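You operate a simulated robot arm through the tools that you are given. There is no shell and no other tool. Be economical: measure what you need, move in short steps, check, and stop when the job is done.

Carry out the task below with a simulated robot arm. There is one attempt and no reset: what you move stays moved.

TASK
Pour the shampoo through the funnel into the travel bottle, then stopper it.
Fine: the whole cup, which brings it to the ring; cup and funnel go back.

The check looks at the end state, three seconds after you hand in, the way a careful person would. Anything else that was tipped, shoved, dropped, spilled or broken makes it a failure. Lids that push on must go on centred and level and be pressed home; caps that screw on are set level and turned clockwise until they are tight.

THE ROBOT
A 6-joint arm with a two-finger parallel gripper, fixed in place. Base frame: the origin is at the foot of the arm, x ahead of it, y to its left, z up; the work surface is at about z = 760. Units: mm, rad, N and s.
With the tool pointing down near the work surface it reaches from about 260 to 680 mm from the base axis. Its first joint turns from -1.152 to 1.152 rad. Payload 2.9 kg.
The tool frame sits at the grasp point between the pads (the TCP): z along the fingers, y along the line on which they close. The tips reach 30 mm beyond it. The gripper opens to 110 mm. The fingers are 20 mm wide and 10 mm thick; the gripper's body (48 by 112 mm) begins 55 mm behind the TCP.
Orientation is told as [roll, pitch, yaw] about the base's x, y, z axes, in that order, counted from this pose: with the fingers straight down and closing along the base's y, the tool's x points along the base's -x, its y along +y and its z along -z.

THE INTERFACE
- The arm moves only by the tool apply_moves. Its argument "moves" is text: rows parted by semicolons, each of 7 numbers parted by spaces: the shift along the tool's x, y, z in m, then the turn, a rotation vector about the tool's x, y, z in rad, then the gripper command, from -1 (shut) to 1 (fully open), values between in proportion. In form: x y z wx wy wz jaw; .... A call has 1 to 12 rows; each row is the pose to reach, as a shift and turn from the pose commanded when the call began, along the tool's axes at that moment. Rows are played at 5 a second. More than 50 mm and 0.15 rad between two rows, or a gripper value outside its range, and nothing of the call is played. Where a pose cannot be reached the arm comes as near as it can. A force on the tool above 40 N (or 10 N above the force at the start of the call, whichever is more), or a blocked arm, ends the call early, and 0.2 s more pass. The fingers move at their own pace (about 108 mm/s each) and stop on an object; they squeeze with about 30 N. The grip force told is the motor's: it shows also when the fingers shut on nothing. Time passes only in rows, and 0.2 s behind the last, so rows that repeat a pose let the fingers close. The reply holds the time, the measured pose of the TCP, the force on the tool along the base axes, the opening and the grip force, in the units named above and with some noise.
- Cameras (640 x 400 px; columns grow to the right, rows downward): "scene" is fixed at [72.1, 440.1, 1395.4]; the picture's right is [-0.82, -0.57, 0.00], its down [-0.27, 0.39, -0.88] and it looks along [0.50, -0.72, -0.47] (base axes); focal length 371 px, centre (320, 200). "wrist" rides on the gripper at [72, 17, -103] in the tool frame; the picture's right is [-0.23, 0.97, 0.00], its down [-0.76, -0.18, -0.62] and it looks along [-0.61, -0.14, 0.78] (tool axes); focal length 222 px, centre (320, 200). There is no depth. A picture from a camera that has moved, and an enlarged one, comes with that camera's place and axes in the base frame and with its lens. The place of the scene camera against the robot may be out by one fixed shift of up to 18 mm in any direction.
- snapshot(camera): a new picture of that camera. The clock stands still meanwhile.
- enlarge(camera, box): a new picture of the part [left, top, right, bottom] of that camera's present view, enlarged. The clock stands still meanwhile.
- sign_off(): hands the job in; it is judged then, once.

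Work in short steps. Places have to be worked out from the pictures, the camera data and where the tool is seen: move nearer, look again, correct. Check each grasp and each placing, and mend what went wrong. You have 120 turns and 68 pictures in all, those below and enlarged ones among them. Open the gripper and draw the arm clear of the work before you hand the job in, unless the task says otherwise; then end with one line.

The tools are called after "Call:" as name(argument=value, ...) on one line, values as JSON. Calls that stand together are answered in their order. apply_moves: Moves the arm, as the interface text tells. Its arguments: {"type":"object","properties":{"moves":{"type":"string"}},"required":["moves"]} The other tools are called the same way: snapshot (camera) takes a picture; enlarge (camera, box) takes an enlarged picture of a part of a camera's view; sign_off () hands the job in.

At the start:

```text
time_s: 0.0
tool_pos: [393.5, -245.2, 1111.4]
orientation: [0.0, 0.0, 0.0]
force: [-0.1, 0.9, 0.6]
grip_width: 110.0
gripper_force: 0.0
```

scene: 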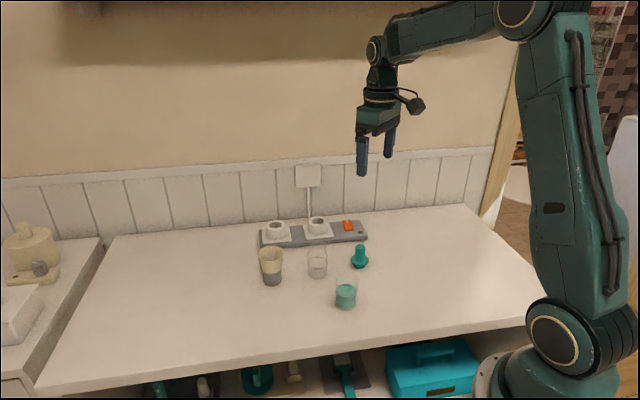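
wrist: 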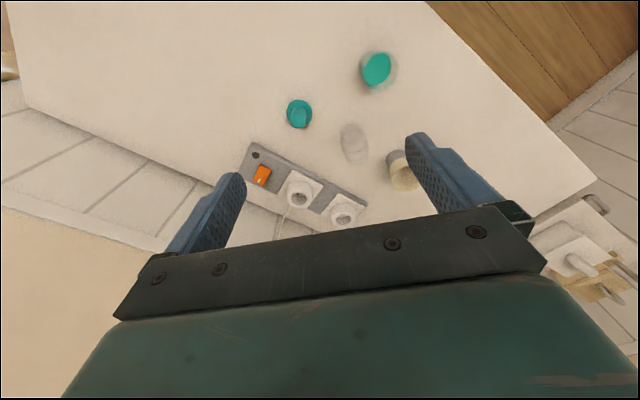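

The scene shows a yellowish cup/funnel in holder, a clear bottle, a green stopper and a cup with green shampoo. I enlarge to identify them.

Call:
enlarge(camera="scene", box=[240, 200, 400, 320])

Call:
enlarge(camera="wrist", box=[230, 30, 430, 230])

```text
3.33 times, centred on (320, 260) of scene
camera zoom: at [72.1, 440.1, 1395.4], right [-0.82, -0.57, 0.0], down [-0.27, 0.39, -0.88], along [0.5, -0.72, -0.47], focal length 1235 px, centre (320, 0)
```

zoom: 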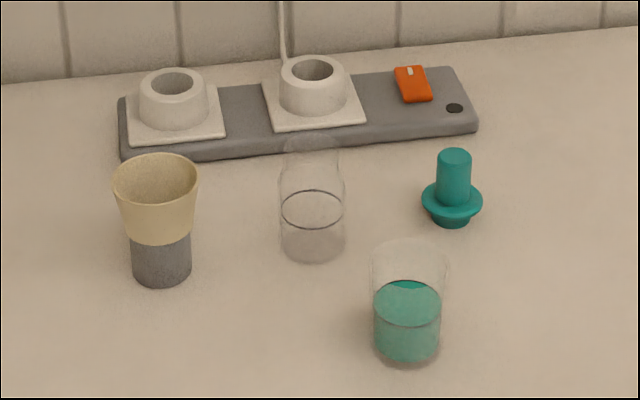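

```text
2.00 times, centred on (330, 130) of wrist
camera zoom: at [319.9, -227.6, 1214.1], right [0.23, 0.97, 0.0], down [0.76, -0.18, 0.62], along [0.61, -0.14, -0.78], focal length 444 px, centre (300, 340)
```

zoom: 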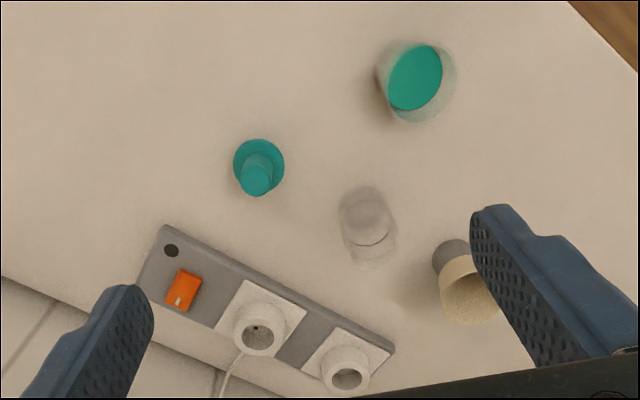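

Rough positions from both cameras: cup ≈ (400,-145), bottle ≈ (520,-194), stopper ≈ (448,-291), funnel on grey stand ≈ (597,-101). I go lower for a closer view.

Call:
apply_moves(moves="0.015 0.01 0.04 0 0 0 1; 0.03 0.02 0.08 0 0 0 1; 0.045 0.03 0.12 0 0 0 1; 0.06 0.04 0.15 0 0 0 1; 0.06 0.04 0.15 0 0 0 1")

Call:
snapshot(camera="wrist")

```text
time_s: 1.2
tool_pos: [332.4, -205.1, 959.5]
orientation: [-0.001, 0.001, 0.001]
force: [0.2, -0.3, -0.3]
grip_width: 110.0
gripper_force: 0.1
```

```text
63 pictures are left
camera wrist: at [259.7, -187.0, 1062.3], right [0.23, 0.97, 0.0], down [0.76, -0.18, 0.62], along [0.61, -0.14, -0.78], focal length 222 px, centre (320, 200)
```

wrist: 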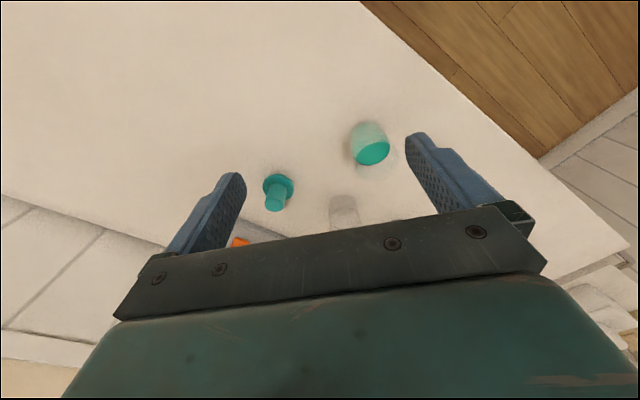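

I enlarge the parts to read pixel positions.

Call:
enlarge(camera="wrist", box=[240, 110, 420, 230])

```text
3.33 times, centred on (330, 170) of wrist
camera zoom: at [259.7, -187.0, 1062.3], right [0.23, 0.97, 0.0], down [0.76, -0.18, 0.62], along [0.61, -0.14, -0.78], focal length 740 px, centre (287, 300)
```

zoom: 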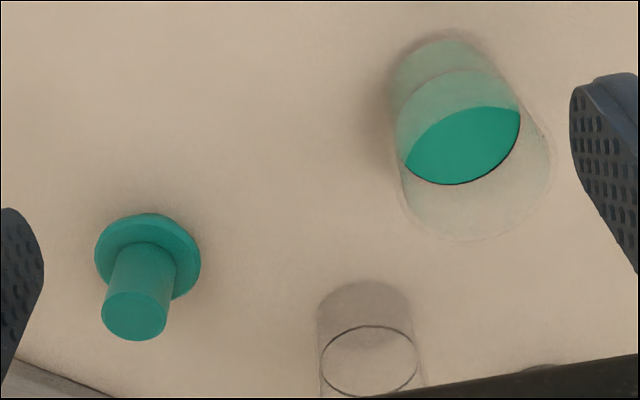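

Cup ≈ (400,-150), stopper ≈ (444,-299), stopper's top ≈ z 818; the scene camera seems ~8 mm off in y. I look finely at bottle, stopper and funnel.

Call:
enlarge(camera="scene", box=[300, 228, 380, 278])

Call:
enlarge(camera="scene", box=[240, 238, 320, 288])

Call:
enlarge(camera="scene", box=[310, 265, 390, 315])

```text
8.00 times, centred on (340, 253) of scene
camera zoom: at [72.1, 440.1, 1395.4], right [-0.82, -0.57, 0.0], down [-0.27, 0.39, -0.88], along [0.5, -0.72, -0.47], focal length 2965 px, centre (160, -224)
```

zoom: 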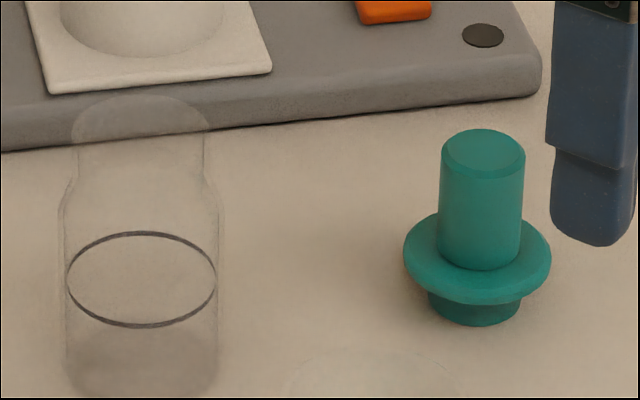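

```text
8.00 times, centred on (280, 263) of scene
camera zoom: at [72.1, 440.1, 1395.4], right [-0.82, -0.57, 0.0], down [-0.27, 0.39, -0.88], along [0.5, -0.72, -0.47], focal length 2965 px, centre (640, -304)
```

zoom: 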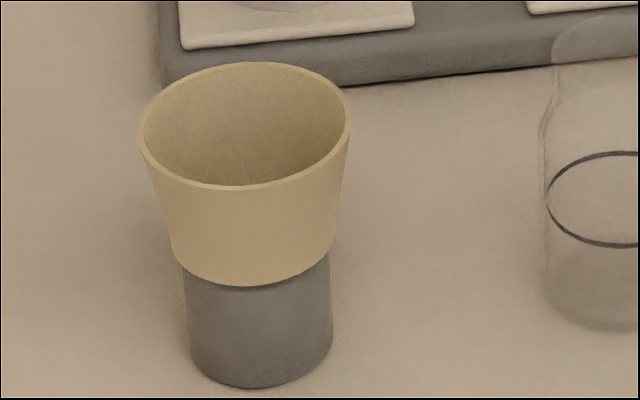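

```text
8.00 times, centred on (350, 290) of scene
camera zoom: at [72.1, 440.1, 1395.4], right [-0.82, -0.57, 0.0], down [-0.27, 0.39, -0.88], along [0.5, -0.72, -0.47], focal length 2965 px, centre (80, -520)
```

zoom: 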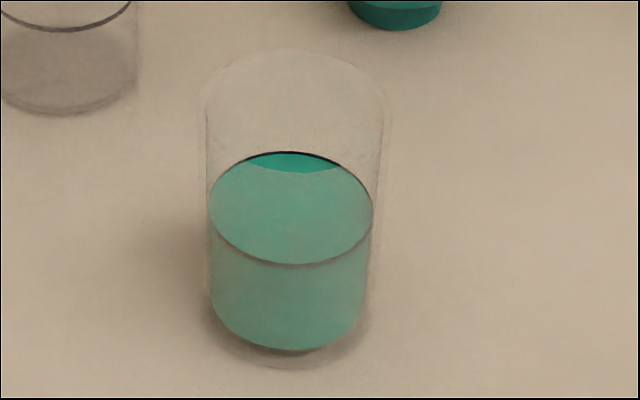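

Estimates: bottle ≈ (517,-200), mouth z≈855, ring z≈797; funnel rim z≈848, cone bottom z≈803 on a 46 mm stand. I hover over the bottle for an accurate look.

Call:
apply_moves(moves="-0.045 0 0 0 0 0 1; -0.09 0 0 0 0 0 1; -0.135 0 0 0 0 0 1; -0.185 0 0 0 0 0 1; -0.185 0 0 0 0 0 1")

Call:
snapshot(camera="wrist")

Call:
enlarge(camera="wrist", box=[240, 70, 440, 220])

```text
time_s: 2.4
tool_pos: [517.5, -207.3, 963.5]
orientation: [0.0, -0.001, 0.0]
force: [0.7, -0.3, 0.6]
grip_width: 110.0
gripper_force: 0.0
```

```text
58 pictures are left
camera wrist: at [444.4, -189.0, 1065.9], right [0.23, 0.97, 0.0], down [0.76, -0.18, 0.62], along [0.61, -0.14, -0.78], focal length 222 px, centre (320, 200)
```

wrist: 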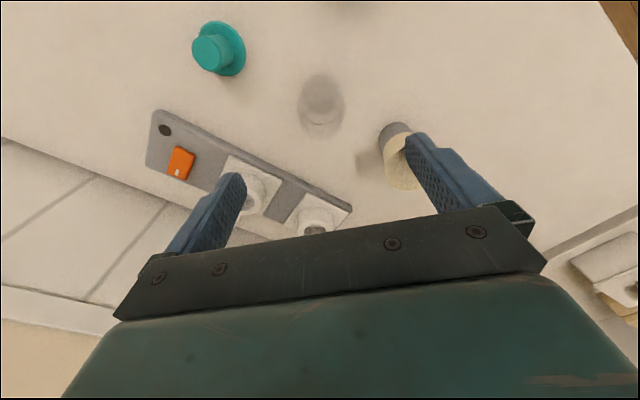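

```text
2.67 times, centred on (340, 145) of wrist
camera zoom: at [444.4, -189.0, 1065.9], right [0.23, 0.97, 0.0], down [0.76, -0.18, 0.62], along [0.61, -0.14, -0.78], focal length 592 px, centre (267, 347)
```

zoom: 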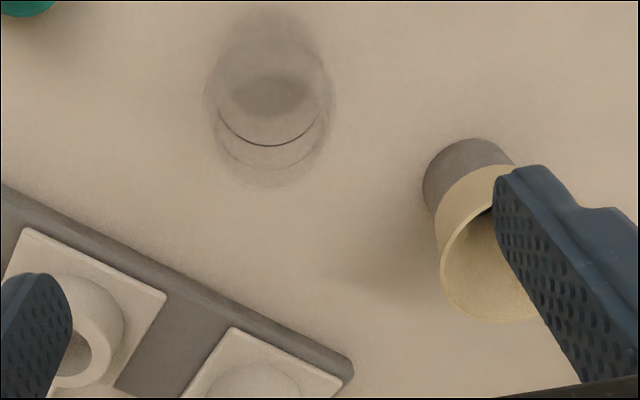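

Bottle refined to ≈ (515,-204). Next I hover over the funnel to fix its centre.

Call:
apply_moves(moves="-0.026 0.032 0 0 0 0 1; -0.052 0.064 0 0 0 0 1; -0.078 0.096 0 0 0 0 1; -0.078 0.096 0 0 0 0 1; -0.078 0.096 0 0 0 0 1")

Call:
enlarge(camera="wrist", box=[240, 60, 440, 210])

```text
time_s: 3.6
tool_pos: [596.3, -111.7, 961.2]
orientation: [0.001, -0.001, 0.0]
force: [-0.1, -1.0, 0.0]
grip_width: 109.9
gripper_force: 0.0
```

```text
2.67 times, centred on (340, 135) of wrist
camera zoom: at [523.3, -94.2, 1063.7], right [0.23, 0.97, 0.0], down [0.76, -0.18, 0.62], along [0.61, -0.14, -0.78], focal length 592 px, centre (267, 373)
```

zoom: 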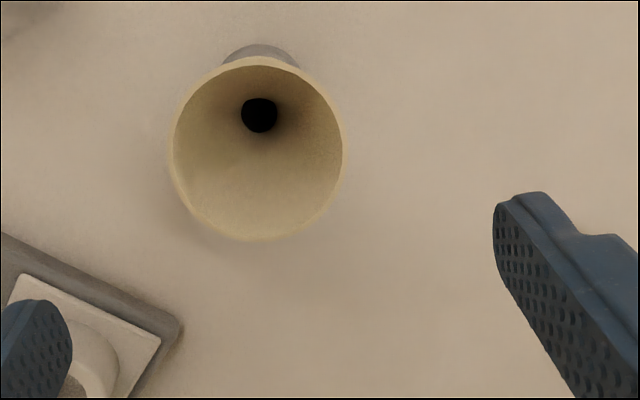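

Funnel rim is centred ≈ TCP + (-1.6,-3.4). I descend around it with the jaws at about 90 mm and check before closing.

Call:
apply_moves(moves="0.0016 -0.0034 0.03 0 0 0 0.7; 0.0016 -0.0034 0.06 0 0 0 0.7; 0.0016 -0.0034 0.09 0 0 0 0.7; 0.0016 -0.0034 0.11 0 0 0 0.7; 0.0016 -0.0034 0.123 0 0 0 0.7; 0.0016 -0.0034 0.123 0 0 0 0.7")

Call:
snapshot(camera="wrist")

Call:
enlarge(camera="scene", box=[220, 180, 380, 300])

```text
time_s: 5.0
tool_pos: [591.2, -113.7, 839.2]
orientation: [0.001, 0.001, 0.0]
force: [-0.3, -0.1, 0.1]
grip_width: 93.6
gripper_force: 0.1
```

```text
55 pictures are left
camera wrist: at [518.7, -96.5, 941.3], right [0.23, 0.97, 0.0], down [0.76, -0.18, 0.62], along [0.61, -0.14, -0.78], focal length 222 px, centre (320, 200)
```

wrist: 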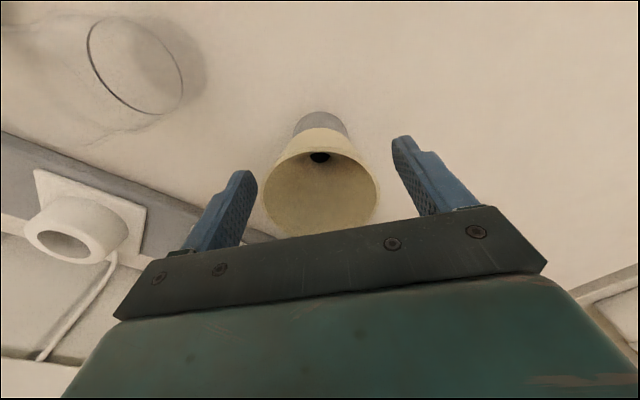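

```text
3.33 times, centred on (300, 240) of scene
camera zoom: at [72.1, 440.1, 1395.4], right [-0.82, -0.57, 0.0], down [-0.27, 0.39, -0.88], along [0.5, -0.72, -0.47], focal length 1235 px, centre (387, 67)
```

zoom: 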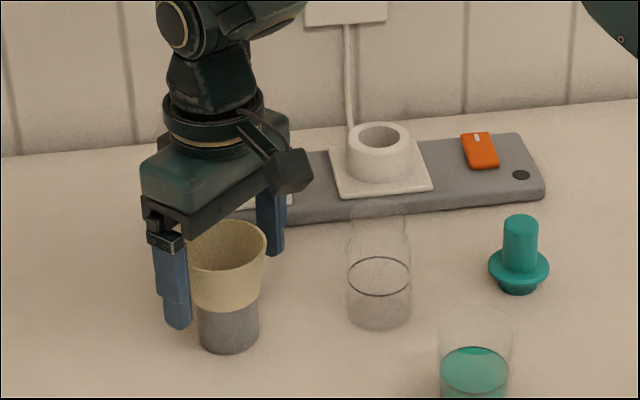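

The TCP reads ~3 mm short in x of the funnel centre; I nudge forward 3 mm and close on the rim.

Call:
apply_moves(moves="-0.003 0 0 0 0 0 0.7; -0.003 0 0 0 0 0 0.3; -0.003 0 0 0 0 0 0; -0.003 0 0 0 0 0 -0.3; -0.003 0 0 0 0 0 -0.3; -0.003 0 0 0 0 0 -0.3")

Call:
snapshot(camera="wrist")

```text
time_s: 6.4
tool_pos: [595.3, -114.5, 839.3]
orientation: [-0.001, 0.0, 0.0]
force: [0.6, 0.5, 1.5]
grip_width: 64.7
gripper_force: 29.8
```

```text
53 pictures are left
camera wrist: at [522.9, -96.3, 941.8], right [0.23, 0.97, 0.0], down [0.76, -0.18, 0.62], along [0.61, -0.14, -0.78], focal length 222 px, centre (320, 200)
```

wrist: 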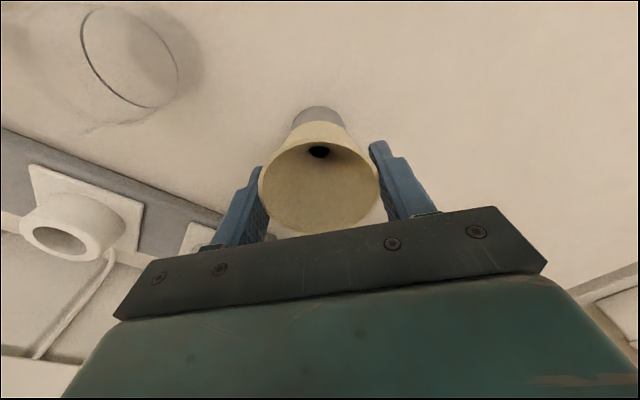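

Held at 64.7 mm. I lift straight up 100 mm and look from the scene camera.

Call:
apply_moves(moves="0 0 -0.01 0 0 0 -0.3; 0 0 -0.025 0 0 0 -0.3; 0 0 -0.05 0 0 0 -0.3; 0 0 -0.08 0 0 0 -0.3; 0 0 -0.11 0 0 0 -0.3; 0 0 -0.13 0 0 0 -0.3; 0 0 -0.13 0 0 0 -0.3")

Call:
enlarge(camera="scene", box=[220, 160, 380, 280])

```text
time_s: 8.0
tool_pos: [597.3, -108.4, 969.7]
orientation: [0.001, 0.002, 0.0]
force: [0.4, -0.3, -0.2]
grip_width: 64.3
gripper_force: 29.7
```

```text
3.33 times, centred on (300, 220) of scene
camera zoom: at [72.1, 440.1, 1395.4], right [-0.82, -0.57, 0.0], down [-0.27, 0.39, -0.88], along [0.5, -0.72, -0.47], focal length 1235 px, centre (387, 133)
```

zoom: 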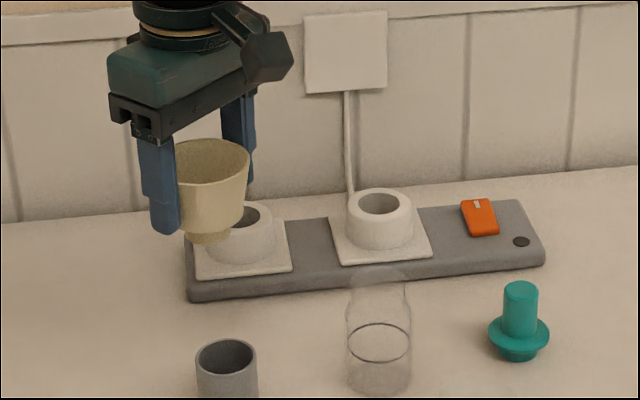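

Funnel is held level, with a short ~30 mm spout under it. I carry it over the bottle at this height.

Call:
apply_moves(moves="0.02 -0.024 0 0 0 0 -0.3; 0.041 -0.048 0 0 0 0 -0.3; 0.062 -0.072 0 0 0 0 -0.3; 0.082 -0.0935 0 0 0 0 -0.3; 0.082 -0.0935 0 0 0 0 -0.3; 0.082 -0.0935 0 0 0 0 -0.3")

Call:
enlarge(camera="scene", box=[270, 180, 370, 280])

Call:
enlarge(camera="wrist", box=[220, 50, 420, 250])

```text
time_s: 9.4
tool_pos: [513.0, -204.9, 969.0]
orientation: [0.0, 0.0, 0.0]
force: [-0.9, -0.7, -1.0]
grip_width: 64.4
gripper_force: 30.4
```

```text
4.00 times, centred on (320, 230) of scene
camera zoom: at [72.1, 440.1, 1395.4], right [-0.82, -0.57, 0.0], down [-0.27, 0.39, -0.88], along [0.5, -0.72, -0.47], focal length 1482 px, centre (320, 80)
```

zoom: 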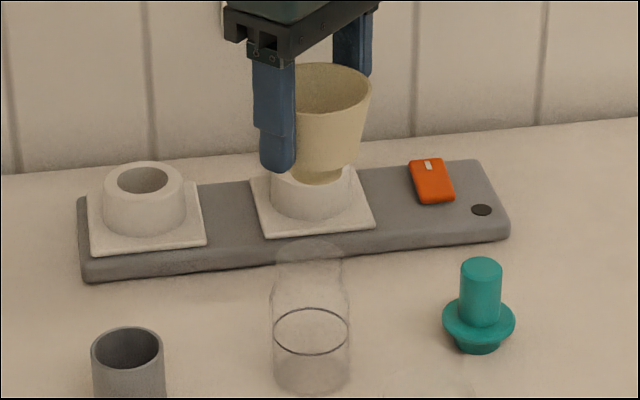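

```text
2.00 times, centred on (320, 150) of wrist
camera zoom: at [440.3, -187.5, 1071.3], right [0.23, 0.97, 0.0], down [0.76, -0.18, 0.62], along [0.61, -0.14, -0.78], focal length 444 px, centre (320, 300)
```

zoom: 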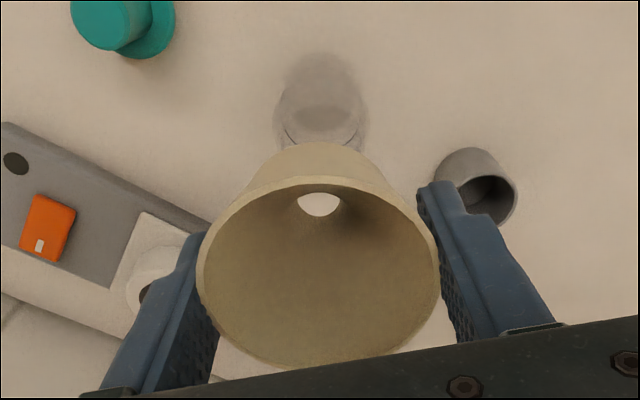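

Wrist view shows lateral alignment within ~1 mm; the scene view says funnel must go ~5 mm further in x. I shift and descend to just above the neck.

Call:
apply_moves(moves="-0.005 0 0 0 0 0 -0.3; -0.005 0 0.02 0 0 0 -0.3; -0.005 0 0.04 0 0 0 -0.3; -0.005 0 0.052 0 0 0 -0.3; -0.005 0 0.052 0 0 0 -0.3; -0.005 0 0.052 0 0 0 -0.3")

Call:
enlarge(camera="scene", box=[290, 210, 350, 285])

Call:
enlarge(camera="wrist", box=[220, 50, 420, 250])

```text
time_s: 10.8
tool_pos: [519.5, -205.9, 916.0]
orientation: [-0.001, 0.0, -0.001]
force: [0.0, -0.5, -1.2]
grip_width: 64.6
gripper_force: 30.2
```

```text
5.33 times, centred on (320, 248) of scene
camera zoom: at [72.1, 440.1, 1395.4], right [-0.82, -0.57, 0.0], down [-0.27, 0.39, -0.88], along [0.5, -0.72, -0.47], focal length 1977 px, centre (320, -53)
```

zoom: 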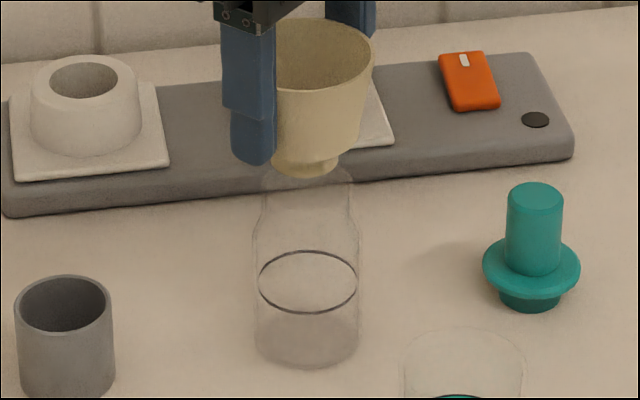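

```text
2.00 times, centred on (320, 150) of wrist
camera zoom: at [447.3, -188.4, 1018.6], right [0.23, 0.97, 0.0], down [0.76, -0.18, 0.62], along [0.61, -0.14, -0.78], focal length 444 px, centre (320, 300)
```

zoom: 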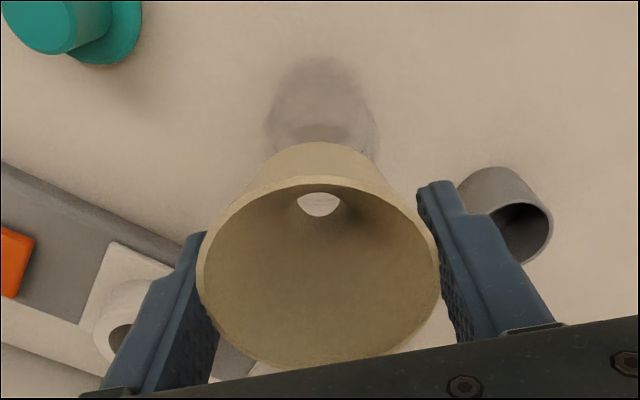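

Close to aligned. I zoom right in at the spout and neck for the final millimetre.

Call:
enlarge(camera="scene", box=[300, 225, 340, 255])

Call:
enlarge(camera="wrist", box=[280, 70, 360, 130])

```text
13.33 times, centred on (320, 240) of scene
camera zoom: at [72.1, 440.1, 1395.4], right [-0.82, -0.57, 0.0], down [-0.27, 0.39, -0.88], along [0.5, -0.72, -0.47], focal length 4941 px, centre (320, -333)
```

zoom: 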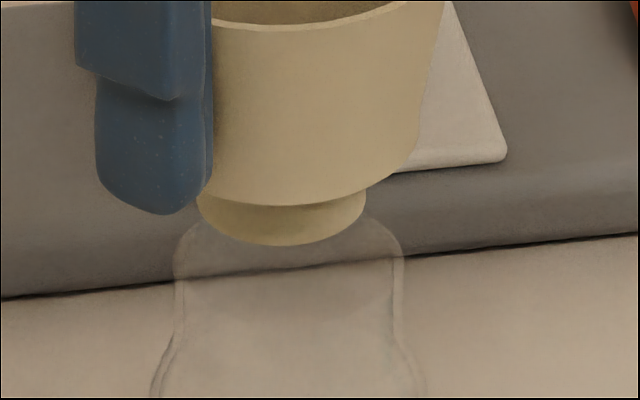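

```text
6.67 times, centred on (320, 100) of wrist
camera zoom: at [447.3, -188.4, 1018.6], right [0.23, 0.97, 0.0], down [0.76, -0.18, 0.62], along [0.61, -0.14, -0.78], focal length 1481 px, centre (320, 867)
```

zoom: 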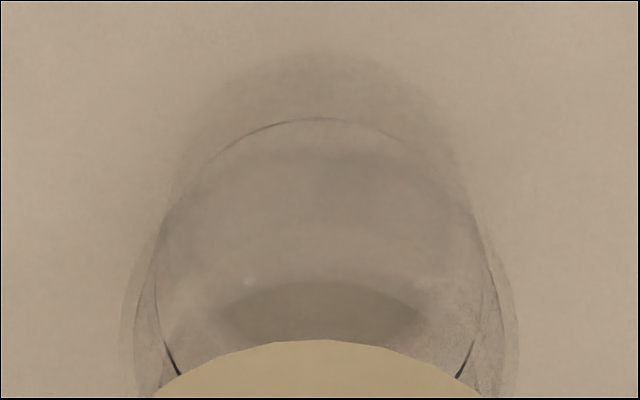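

Spout needs about (-1.9,+0.8) mm more. I correct and come down 13 mm, still above the rim.

Call:
apply_moves(moves="0.0019 -0.0 0 0 0 0 -0.3; 0.0019 0.0008 0.006 0 0 0 -0.3; 0.0019 0.0008 0.013 0 0 0 -0.3; 0.0019 0.0008 0.013 0 0 0 -0.3; 0.0019 0.0008 0.013 0 0 0 -0.3")

Call:
enlarge(camera="scene", box=[300, 225, 340, 255])

Call:
enlarge(camera="wrist", box=[240, 60, 400, 180])

```text
time_s: 12.0
tool_pos: [518.5, -205.2, 904.4]
orientation: [0.0, 0.0, 0.0]
force: [0.6, -0.7, -0.3]
grip_width: 64.7
gripper_force: 29.9
```

```text
13.33 times, centred on (320, 240) of scene
camera zoom: at [72.1, 440.1, 1395.4], right [-0.82, -0.57, 0.0], down [-0.27, 0.39, -0.88], along [0.5, -0.72, -0.47], focal length 4941 px, centre (320, -333)
```

zoom: 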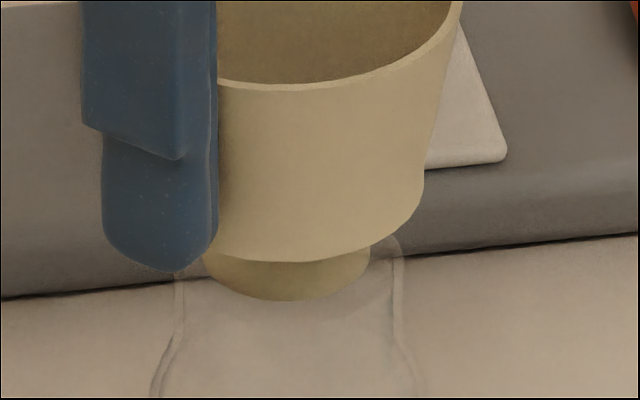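

```text
3.33 times, centred on (320, 120) of wrist
camera zoom: at [446.1, -188.3, 1006.6], right [0.23, 0.97, 0.0], down [0.76, -0.18, 0.62], along [0.61, -0.14, -0.78], focal length 740 px, centre (320, 467)
```

zoom: 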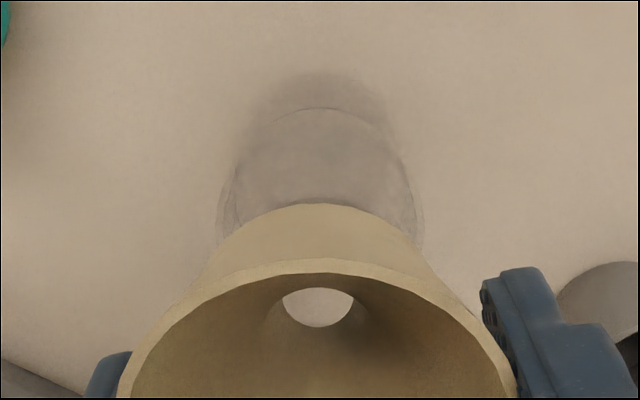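

Residual ≈ 0.5–1 mm; I correct slightly and descend gently, watching the force.

Call:
apply_moves(moves="0.0009 0.0008 0 0 0 0 -0.3; 0.0009 0.0008 0.003 0 0 0 -0.3; 0.0009 0.0008 0.006 0 0 0 -0.3; 0.0009 0.0008 0.008 0 0 0 -0.3; 0.0009 0.0008 0.008 0 0 0 -0.3")

Call:
enlarge(camera="scene", box=[300, 230, 340, 260])

```text
time_s: 13.2
tool_pos: [516.1, -204.3, 895.0]
orientation: [0.0, 0.0, 0.001]
force: [-0.1, 0.3, -0.5]
grip_width: 64.3
gripper_force: 29.7
```

```text
13.33 times, centred on (320, 245) of scene
camera zoom: at [72.1, 440.1, 1395.4], right [-0.82, -0.57, 0.0], down [-0.27, 0.39, -0.88], along [0.5, -0.72, -0.47], focal length 4941 px, centre (320, -400)
```

zoom: 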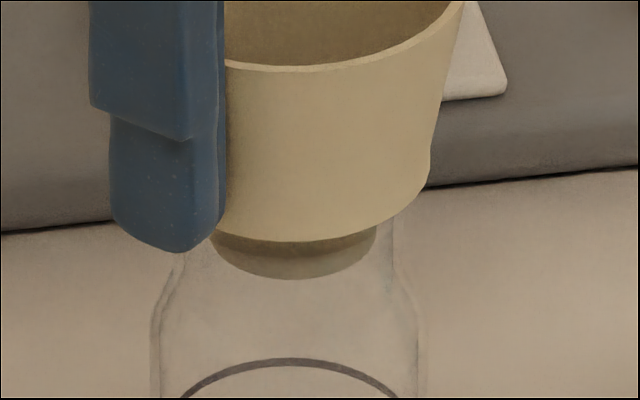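

The spout is already entering the neck with no force. I correct half a millimetre back and lower until it seats.

Call:
apply_moves(moves="-0.0006 0.0002 0.001 0 0 0 -0.3; -0.0006 0.0002 0.002 0 0 0 -0.3; -0.0006 0.0002 0.003 0 0 0 -0.3; -0.0006 0.0002 0.004 0 0 0 -0.3; -0.0006 0.0002 0.004 0 0 0 -0.3")

Call:
enlarge(camera="scene", box=[300, 230, 340, 260])

```text
time_s: 14.4
tool_pos: [518.3, -205.4, 892.4]
orientation: [-0.001, 0.001, 0.001]
force: [-0.2, 0.3, 0.1]
grip_width: 64.3
gripper_force: 30.0
```

```text
13.33 times, centred on (320, 245) of scene
camera zoom: at [72.1, 440.1, 1395.4], right [-0.82, -0.57, 0.0], down [-0.27, 0.39, -0.88], along [0.5, -0.72, -0.47], focal length 4941 px, centre (320, -400)
```

zoom: 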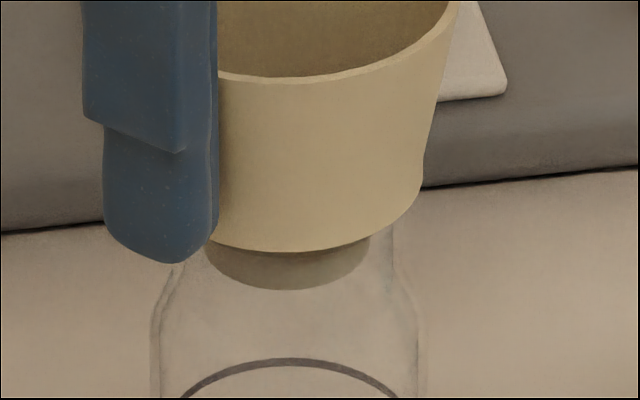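

Centred (287 vs 286 px). I continue down 1 mm per row until contact shows.

Call:
apply_moves(moves="0 0 0.001 0 0 0 -0.3; 0 0 0.002 0 0 0 -0.3; 0 0 0.003 0 0 0 -0.3; 0 0 0.0035 0 0 0 -0.3")

Call:
enlarge(camera="scene", box=[300, 230, 340, 260])

```text
time_s: 15.4
tool_pos: [517.5, -203.3, 886.8]
orientation: [0.0, 0.0, 0.001]
force: [0.2, -0.1, -1.4]
grip_width: 64.3
gripper_force: 29.6
```

```text
13.33 times, centred on (320, 245) of scene
camera zoom: at [72.1, 440.1, 1395.4], right [-0.82, -0.57, 0.0], down [-0.27, 0.39, -0.88], along [0.5, -0.72, -0.47], focal length 4941 px, centre (320, -400)
```

zoom: 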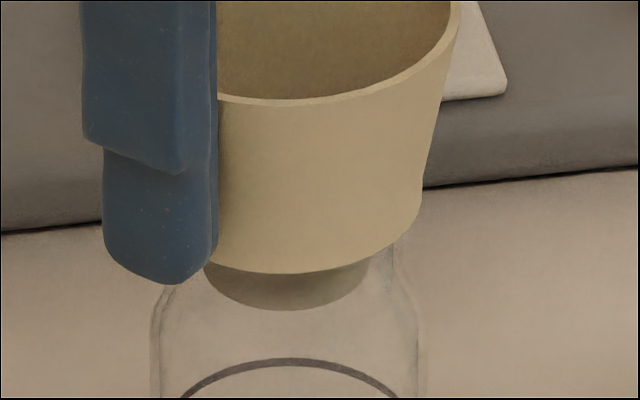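

Still no contact; estimated ~4 mm left. Continue.

Call:
apply_moves(moves="0 0 0.001 0 0 0 -0.3; 0 0 0.002 0 0 0 -0.3; 0 0 0.003 0 0 0 -0.3; 0 0 0.004 0 0 0 -0.3; 0 0 0.0045 0 0 0 -0.3")

Call:
enlarge(camera="scene", box=[300, 230, 340, 260])

```text
time_s: 16.6
tool_pos: [517.6, -204.6, 883.5]
orientation: [-0.003, -0.002, 0.0]
force: [-2.9, 1.8, 22.6]
grip_width: 64.4
gripper_force: 30.0
```

```text
13.33 times, centred on (320, 245) of scene
camera zoom: at [71.7, 440.3, 1395.4], right [-0.82, -0.57, 0.0], down [-0.27, 0.39, -0.88], along [0.5, -0.72, -0.47], focal length 4941 px, centre (320, -400)
```

zoom: 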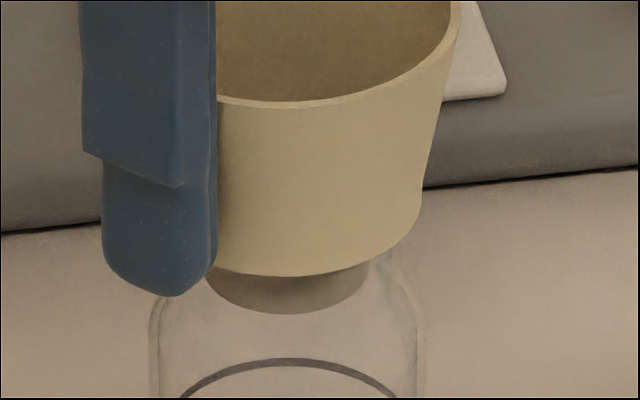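

Contact at 22 N: the cone shoulder is seated on the neck. I relieve the push and open the jaws.

Call:
apply_moves(moves="0 0 -0.001 0 0 0 -0.3; 0 0 -0.002 0 0 0 -0.3; 0 0 -0.002 0 0 0 0.2; 0 0 -0.002 0 0 0 0.25; 0 0 -0.002 0 0 0 0.4; 0 0 -0.002 0 0 0 0.6; 0 0 -0.002 0 0 0 0.6")

Call:
snapshot(camera="wrist")

Call:
enlarge(camera="scene", box=[280, 210, 360, 270])

```text
time_s: 18.2
tool_pos: [518.0, -204.2, 885.8]
orientation: [0.001, 0.0, 0.0]
force: [-0.3, -0.9, 0.4]
grip_width: 88.2
gripper_force: 0.0
```

```text
39 pictures are left
camera wrist: at [445.6, -187.7, 987.7], right [0.23, 0.97, 0.0], down [0.76, -0.18, 0.62], along [0.61, -0.14, -0.78], focal length 222 px, centre (320, 200)
```

wrist: 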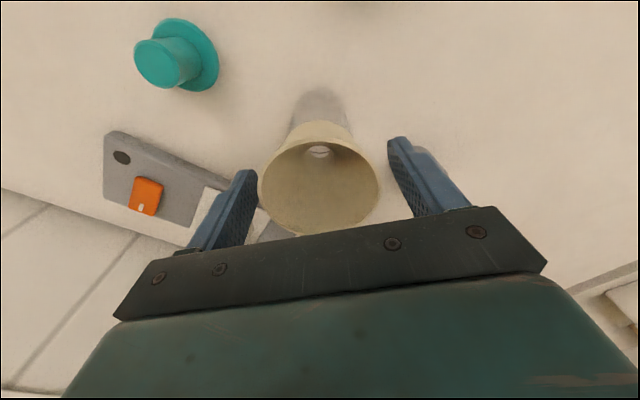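

```text
6.67 times, centred on (320, 240) of scene
camera zoom: at [72.1, 440.1, 1395.4], right [-0.82, -0.57, 0.0], down [-0.27, 0.39, -0.88], along [0.5, -0.72, -0.47], focal length 2471 px, centre (320, -67)
```

zoom: 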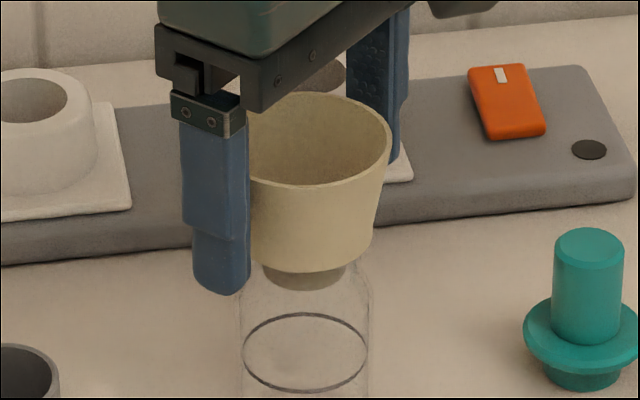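

Funnel sits level on the bottle, centre ≈ (518.5,-204.3). I rise clear and move over the cup, yawing the tool -0.375 so the tilt plane points radially.

Call:
apply_moves(moves="0 0 -0.035 0 0 0 0.6; 0 0 -0.07 0 0 0 0.6; 0 0 -0.09 0 0 0 0.6; 0.04 0.018 -0.09 0 0 0.12 0.6; 0.08 0.036 -0.09 0 0 0.25 0.6; 0.1185 0.0543 -0.08 0 0 0.375 0.6; 0.1185 0.0543 -0.045 0 0 0.375 0.6; 0.1185 0.0543 -0.045 0 0 0.375 0.6; 0.1185 0.0543 -0.045 0 0 0.375 0.6")

Call:
snapshot(camera="wrist")

Call:
enlarge(camera="wrist", box=[240, 60, 400, 220])

```text
time_s: 20.2
tool_pos: [397.1, -147.5, 930.1]
orientation: [0.0, 0.001, -0.374]
force: [-0.1, 0.4, 0.1]
grip_width: 88.3
gripper_force: 0.1
```

```text
37 pictures are left
camera wrist: at [337.5, -105.5, 1032.7], right [0.57, 0.82, 0.0], down [0.64, -0.44, 0.62], along [0.51, -0.35, -0.78], focal length 222 px, centre (320, 200)
```

wrist: 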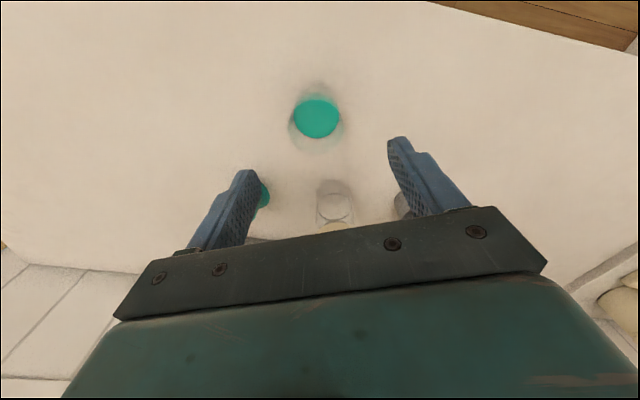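

```text
2.50 times, centred on (320, 140) of wrist
camera zoom: at [337.5, -105.5, 1032.7], right [0.57, 0.82, 0.0], down [0.64, -0.44, 0.62], along [0.51, -0.35, -0.78], focal length 555 px, centre (320, 350)
```

zoom: 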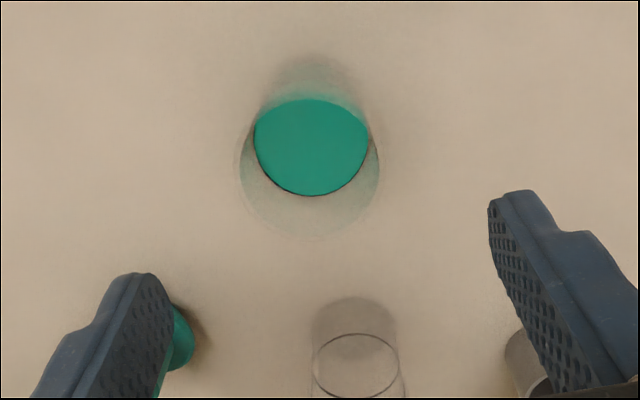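

Cup centre is offset by tool (-3.5,-4.8) mm. I descend around it to z ≈ 806.

Call:
apply_moves(moves="-0.0035 -0.0048 0.03 0 0 0 0.6; -0.0035 -0.0048 0.06 0 0 0 0.6; -0.0035 -0.0048 0.09 0 0 0 0.6; -0.0035 -0.0048 0.11 0 0 0 0.6; -0.0035 -0.0048 0.124 0 0 0 0.6; -0.0035 -0.0048 0.124 0 0 0 0.6")

Call:
snapshot(camera="wrist")

```text
time_s: 21.6
tool_pos: [401.1, -153.4, 805.9]
orientation: [0.001, 0.001, -0.375]
force: [0.5, 1.4, 0.7]
grip_width: 88.0
gripper_force: 0.0
```

```text
35 pictures are left
camera wrist: at [339.4, -112.3, 908.5], right [0.57, 0.82, 0.0], down [0.64, -0.44, 0.62], along [0.51, -0.35, -0.78], focal length 222 px, centre (320, 200)
```

wrist: 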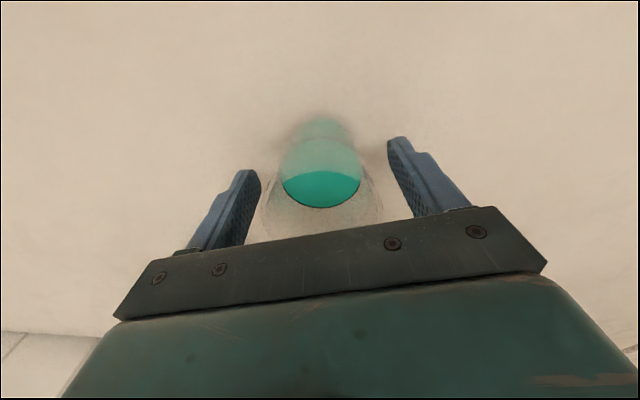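

Perfectly centred. I close on the cup and lift slightly to test.

Call:
apply_moves(moves="0 0 0 0 0 0 0.2; 0 0 0 0 0 0 0; 0 0 0 0 0 0 -0.3; 0 0 0 0 0 0 -0.3; 0 0 0 0 0 0 -0.3; 0 0 -0.005 0 0 0 -0.3; 0 0 -0.015 0 0 0 -0.3; 0 0 -0.03 0 0 0 -0.3; 0 0 -0.03 0 0 0 -0.3")

Call:
enlarge(camera="scene", box=[280, 200, 400, 320])

```text
time_s: 23.6
tool_pos: [401.1, -153.6, 837.4]
orientation: [0.0, 0.0, -0.375]
force: [-0.6, -0.8, -0.9]
grip_width: 52.5
gripper_force: 30.0
```

```text
3.33 times, centred on (340, 260) of scene
camera zoom: at [72.1, 440.1, 1395.4], right [-0.82, -0.57, 0.0], down [-0.27, 0.39, -0.88], along [0.5, -0.72, -0.47], focal length 1235 px, centre (253, 0)
```

zoom: 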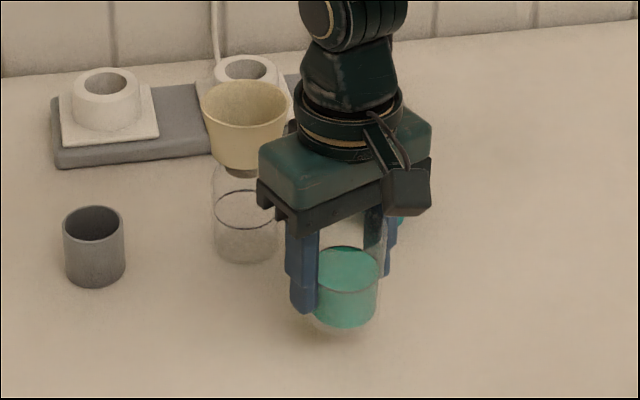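

Cup is held (52.5 mm) and level. To keep the wrist camera off the funnel while tilting past 90°, I want the tool yawed half a turn; I lift higher and test the first part of that turn slowly.

Call:
apply_moves(moves="0 0 -0.04 0 0 0 -0.3; 0 0 -0.08 0 0 0 -0.3; 0 0 -0.12 0 0 0.13 -0.3; 0 0 -0.13 0 0 0.27 -0.3; 0 0 -0.13 0 0 0.41 -0.3; 0 0 -0.13 0 0 0.55 -0.3; 0 0 -0.13 0 0 0.69 -0.3; 0 0 -0.13 0 0 0.83 -0.3; 0 0 -0.13 0 0 0.97 -0.3; 0 0 -0.13 0 0 1.05 -0.3; 0 0 -0.13 0 0 1.05 -0.3")

```text
time_s: 26.0
tool_pos: [401.8, -156.1, 967.5]
orientation: [0.0, -0.002, -1.426]
force: [0.0, 0.3, -0.9]
grip_width: 52.1
gripper_force: 30.4
```

Works. Continue the turn.

Call:
apply_moves(moves="0 0 0 0 0 0.13 -0.3; 0 0 0 0 0 0.27 -0.3; 0 0 0 0 0 0.41 -0.3; 0 0 0 0 0 0.55 -0.3; 0 0 0 0 0 0.69 -0.3; 0 0 0 0 0 0.83 -0.3; 0 0 0 0 0 0.97 -0.3; 0 0 0 0 0 1.05 -0.3; 0 0 0 0 0 1.05 -0.3")

Call:
apply_moves(moves="0 0 0 0 0 0.13 -0.3; 0 0 0 0 0 0.27 -0.3; 0 0 0 0 0 0.41 -0.3; 0 0 0 0 0 0.55 -0.3; 0 0 0 0 0 0.69 -0.3; 0 0 0 0 0 0.83 -0.3; 0 0 0 0 0 0.95 -0.3; 0 0 0 0 0 1.0416 -0.3; 0 0 0 0 0 1.0416 -0.3")

Call:
snapshot(camera="scene")

```text
time_s: 28.0
tool_pos: [399.6, -154.2, 966.4]
orientation: [-0.001, 0.0, -2.478]
force: [0.4, -1.0, -1.5]
grip_width: 51.8
gripper_force: 30.0
```

```text
time_s: 30.0
tool_pos: [377.8, -206.6, 969.0]
orientation: [0.001, -0.001, 2.773]
force: [-0.1, -0.1, -1.6]
grip_width: 52.0
gripper_force: 29.4
out of reach, approached as far as the arm can: row 7, 8, 9
```

```text
33 pictures are left
```

scene: 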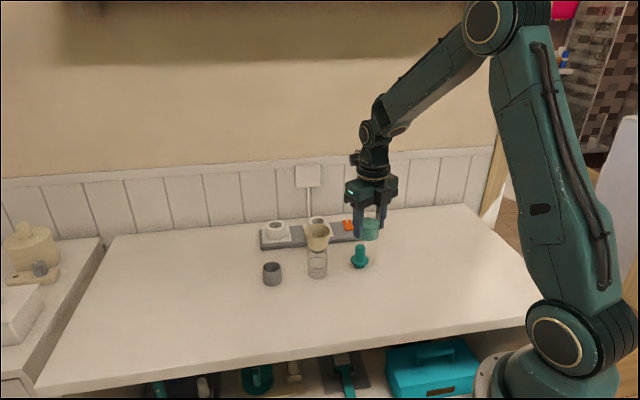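

The last joint stops near ±3.0 rad. Instead I'll pour toward base +y with tool yaw +π/2 (camera ends up on top), so I turn back the other way in three calls.

Call:
apply_moves(moves="0 0 0 0 0 -0.1375 -0.3; 0 0 0 0 0 -0.275 -0.3; 0 0 0 0 0 -0.4125 -0.3; 0 0 0 0 0 -0.55 -0.3; 0 0 0 0 0 -0.6875 -0.3; 0 0 0 0 0 -0.825 -0.3; 0 0 0 0 0 -0.9625 -0.3; 0 0 0 0 0 -1.1 -0.3; 0 0 0 0 0 -1.2375 -0.3; 0 0 0 0 0 -1.375 -0.3; 0 0 0 0 0 -1.5125 -0.3; 0 0 0 0 0 -1.65 -0.3")

Call:
apply_moves(moves="0 0 0 0 0 -0.1375 -0.3; 0 0 0 0 0 -0.275 -0.3; 0 0 0 0 0 -0.4125 -0.3; 0 0 0 0 0 -0.55 -0.3; 0 0 0 0 0 -0.6875 -0.3; 0 0 0 0 0 -0.825 -0.3; 0 0 0 0 0 -0.9625 -0.3; 0 0 0 0 0 -1.1 -0.3; 0 0 0 0 0 -1.2375 -0.3; 0 0 0 0 0 -1.375 -0.3; 0 0 0 0 0 -1.5125 -0.3; 0 0 0 0 0 -1.65 -0.3")

Call:
apply_moves(moves="0 0 0 0 0 -0.1375 -0.3; 0 0 0 0 0 -0.275 -0.3; 0 0 0 0 0 -0.4125 -0.3; 0 0 0 0 0 -0.55 -0.3; 0 0 0 0 0 -0.6875 -0.3; 0 0 0 0 0 -0.825 -0.3; 0 0 0 0 0 -0.9625 -0.3; 0 0 0 0 0 -1.1 -0.3; 0 0 0 0 0 -1.2375 -0.3; 0 0 0 0 0 -1.375 -0.3; 0 0 0 0 0 -1.5125 -0.3; 0 0 0 0 0 -1.65 -0.3")

```text
time_s: 32.6
tool_pos: [378.1, -205.7, 968.5]
orientation: [0.0, 0.0, -1.866]
force: [-0.3, 0.1, -1.3]
grip_width: 51.5
gripper_force: 30.3
```

```text
time_s: 35.2
tool_pos: [377.8, -205.5, 970.4]
orientation: [-0.001, 0.0, -0.215]
force: [-0.8, 0.2, -0.6]
grip_width: 51.3
gripper_force: 29.7
```

```text
time_s: 37.8
tool_pos: [377.8, -205.2, 969.3]
orientation: [-0.001, -0.001, 1.437]
force: [0.4, 0.0, -0.7]
grip_width: 51.4
gripper_force: 30.1
```

Now finish to yaw π/2 and bring the cup to 80 mm on the -y side of the funnel, high and still upright.

Call:
apply_moves(moves="0 0 -0.008 0 0 -0.07 -0.3; 0.01 -0.03 -0.016 0 0 -0.134 -0.3; 0.022 -0.065 -0.016 0 0 -0.134 -0.3; 0.035 -0.1 -0.016 0 0 -0.134 -0.3; 0.048 -0.13 -0.016 0 0 -0.134 -0.3; 0.0591 -0.1498 -0.016 0 0 -0.134 -0.3; 0.0591 -0.1498 -0.016 0 0 -0.134 -0.3; 0.0591 -0.1498 -0.016 0 0 -0.134 -0.3")

Call:
enlarge(camera="scene", box=[260, 160, 400, 280])

```text
time_s: 39.6
tool_pos: [518.3, -284.9, 984.7]
orientation: [0.0, -0.001, 1.568]
force: [-0.9, 0.6, -1.5]
grip_width: 50.9
gripper_force: 30.3
```

```text
3.33 times, centred on (330, 220) of scene
camera zoom: at [72.1, 440.1, 1395.4], right [-0.82, -0.57, 0.0], down [-0.27, 0.39, -0.88], along [0.5, -0.72, -0.47], focal length 1235 px, centre (287, 133)
```

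zoom: 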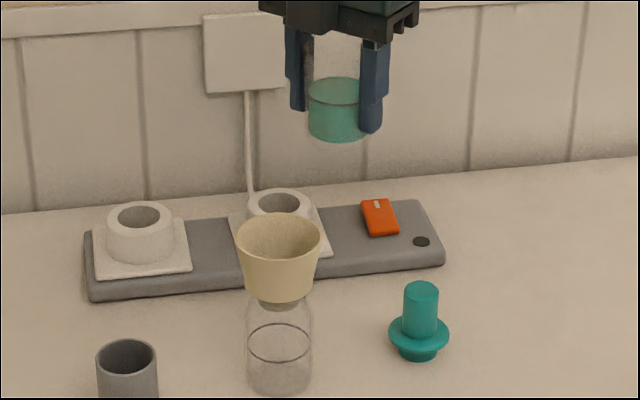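

Grip width is creeping down slightly; I check for slip with a close-up.

Call:
enlarge(camera="scene", box=[310, 160, 370, 205])

```text
8.89 times, centred on (340, 182) of scene
camera zoom: at [72.1, 440.1, 1395.4], right [-0.82, -0.57, 0.0], down [-0.27, 0.39, -0.88], along [0.5, -0.72, -0.47], focal length 3294 px, centre (142, 356)
```

zoom: 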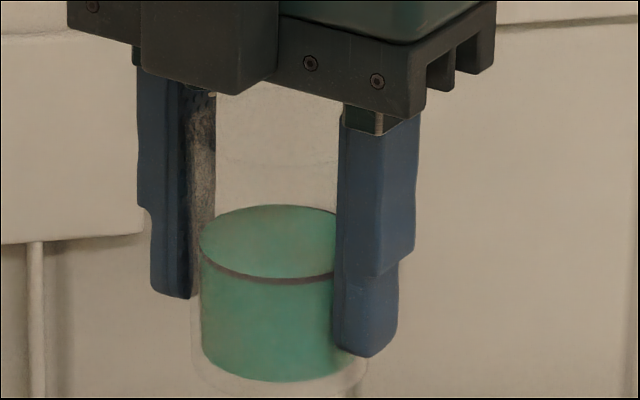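

No slip seen; rim is ~30 mm behind the TCP, liquid ~40 mm below the rim (should not flow before ~55°). I tilt 0.7 rad in place, away from the funnel.

Call:
apply_moves(moves="0 0 0 0 0.08 0 -0.35; 0 0 0 0 0.18 0 -0.35; 0 0 0 0 0.29 0 -0.35; 0 0 0 0 0.4 0 -0.35; 0 0 0 0 0.5 0 -0.35; 0 0 0 0 0.6 0 -0.35; 0 0 0 0 0.7 0 -0.35; 0 0 0 0 0.7 0 -0.35")

Call:
enlarge(camera="scene", box=[260, 150, 400, 280])

```text
time_s: 41.4
tool_pos: [516.8, -285.1, 985.5]
orientation: [-0.002, 0.703, 1.57]
force: [0.1, -0.7, -0.9]
grip_width: 51.4
gripper_force: 29.9
```

```text
3.08 times, centred on (330, 215) of scene
camera zoom: at [72.1, 440.1, 1395.4], right [-0.82, -0.57, 0.0], down [-0.27, 0.39, -0.88], along [0.5, -0.72, -0.47], focal length 1140 px, centre (289, 154)
```

zoom: 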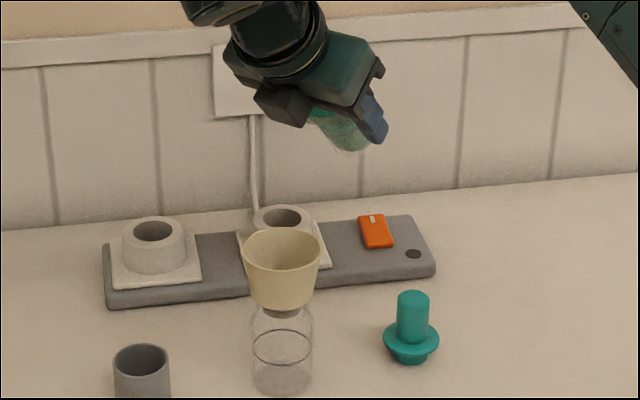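

I need to know which side the wrist camera block is on now; a wrist picture gives its pose.

Call:
snapshot(camera="wrist")

Call:
enlarge(camera="scene", box=[300, 140, 360, 185])

```text
29 pictures are left
camera wrist: at [500.7, -273.6, 1109.7], right [-0.97, 0.18, -0.15], down [0.18, 0.98, -0.02], along [0.14, -0.04, -0.99], focal length 222 px, centre (320, 200)
```

wrist: 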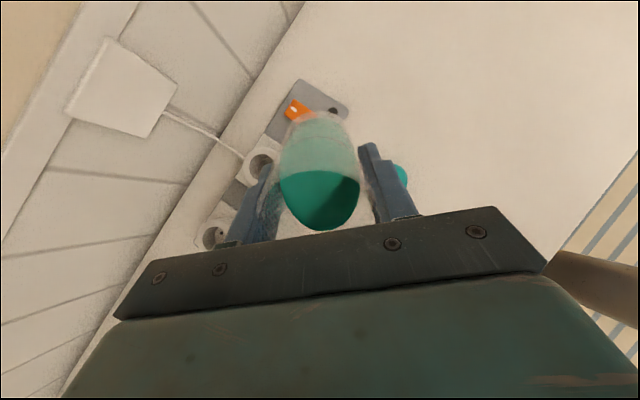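

```text
8.89 times, centred on (330, 162) of scene
camera zoom: at [72.1, 440.1, 1395.4], right [-0.82, -0.57, 0.0], down [-0.27, 0.39, -0.88], along [0.5, -0.72, -0.47], focal length 3294 px, centre (231, 533)
```

zoom: 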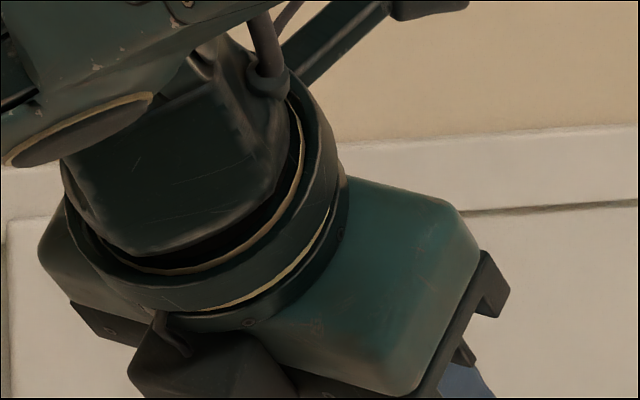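

The optical centre is on top as intended, but a dark block shows on the pouring side; I look closer to see how far it sticks out.

Call:
enlarge(camera="scene", box=[295, 155, 365, 205])

```text
8.00 times, centred on (330, 180) of scene
camera zoom: at [72.1, 440.1, 1395.4], right [-0.82, -0.57, 0.0], down [-0.27, 0.39, -0.88], along [0.5, -0.72, -0.47], focal length 2965 px, centre (240, 360)
```

zoom: 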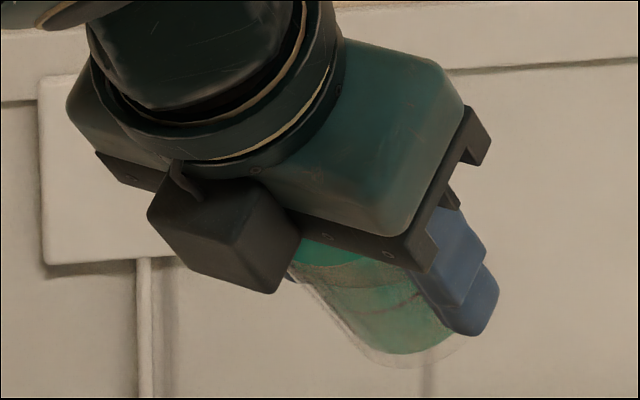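

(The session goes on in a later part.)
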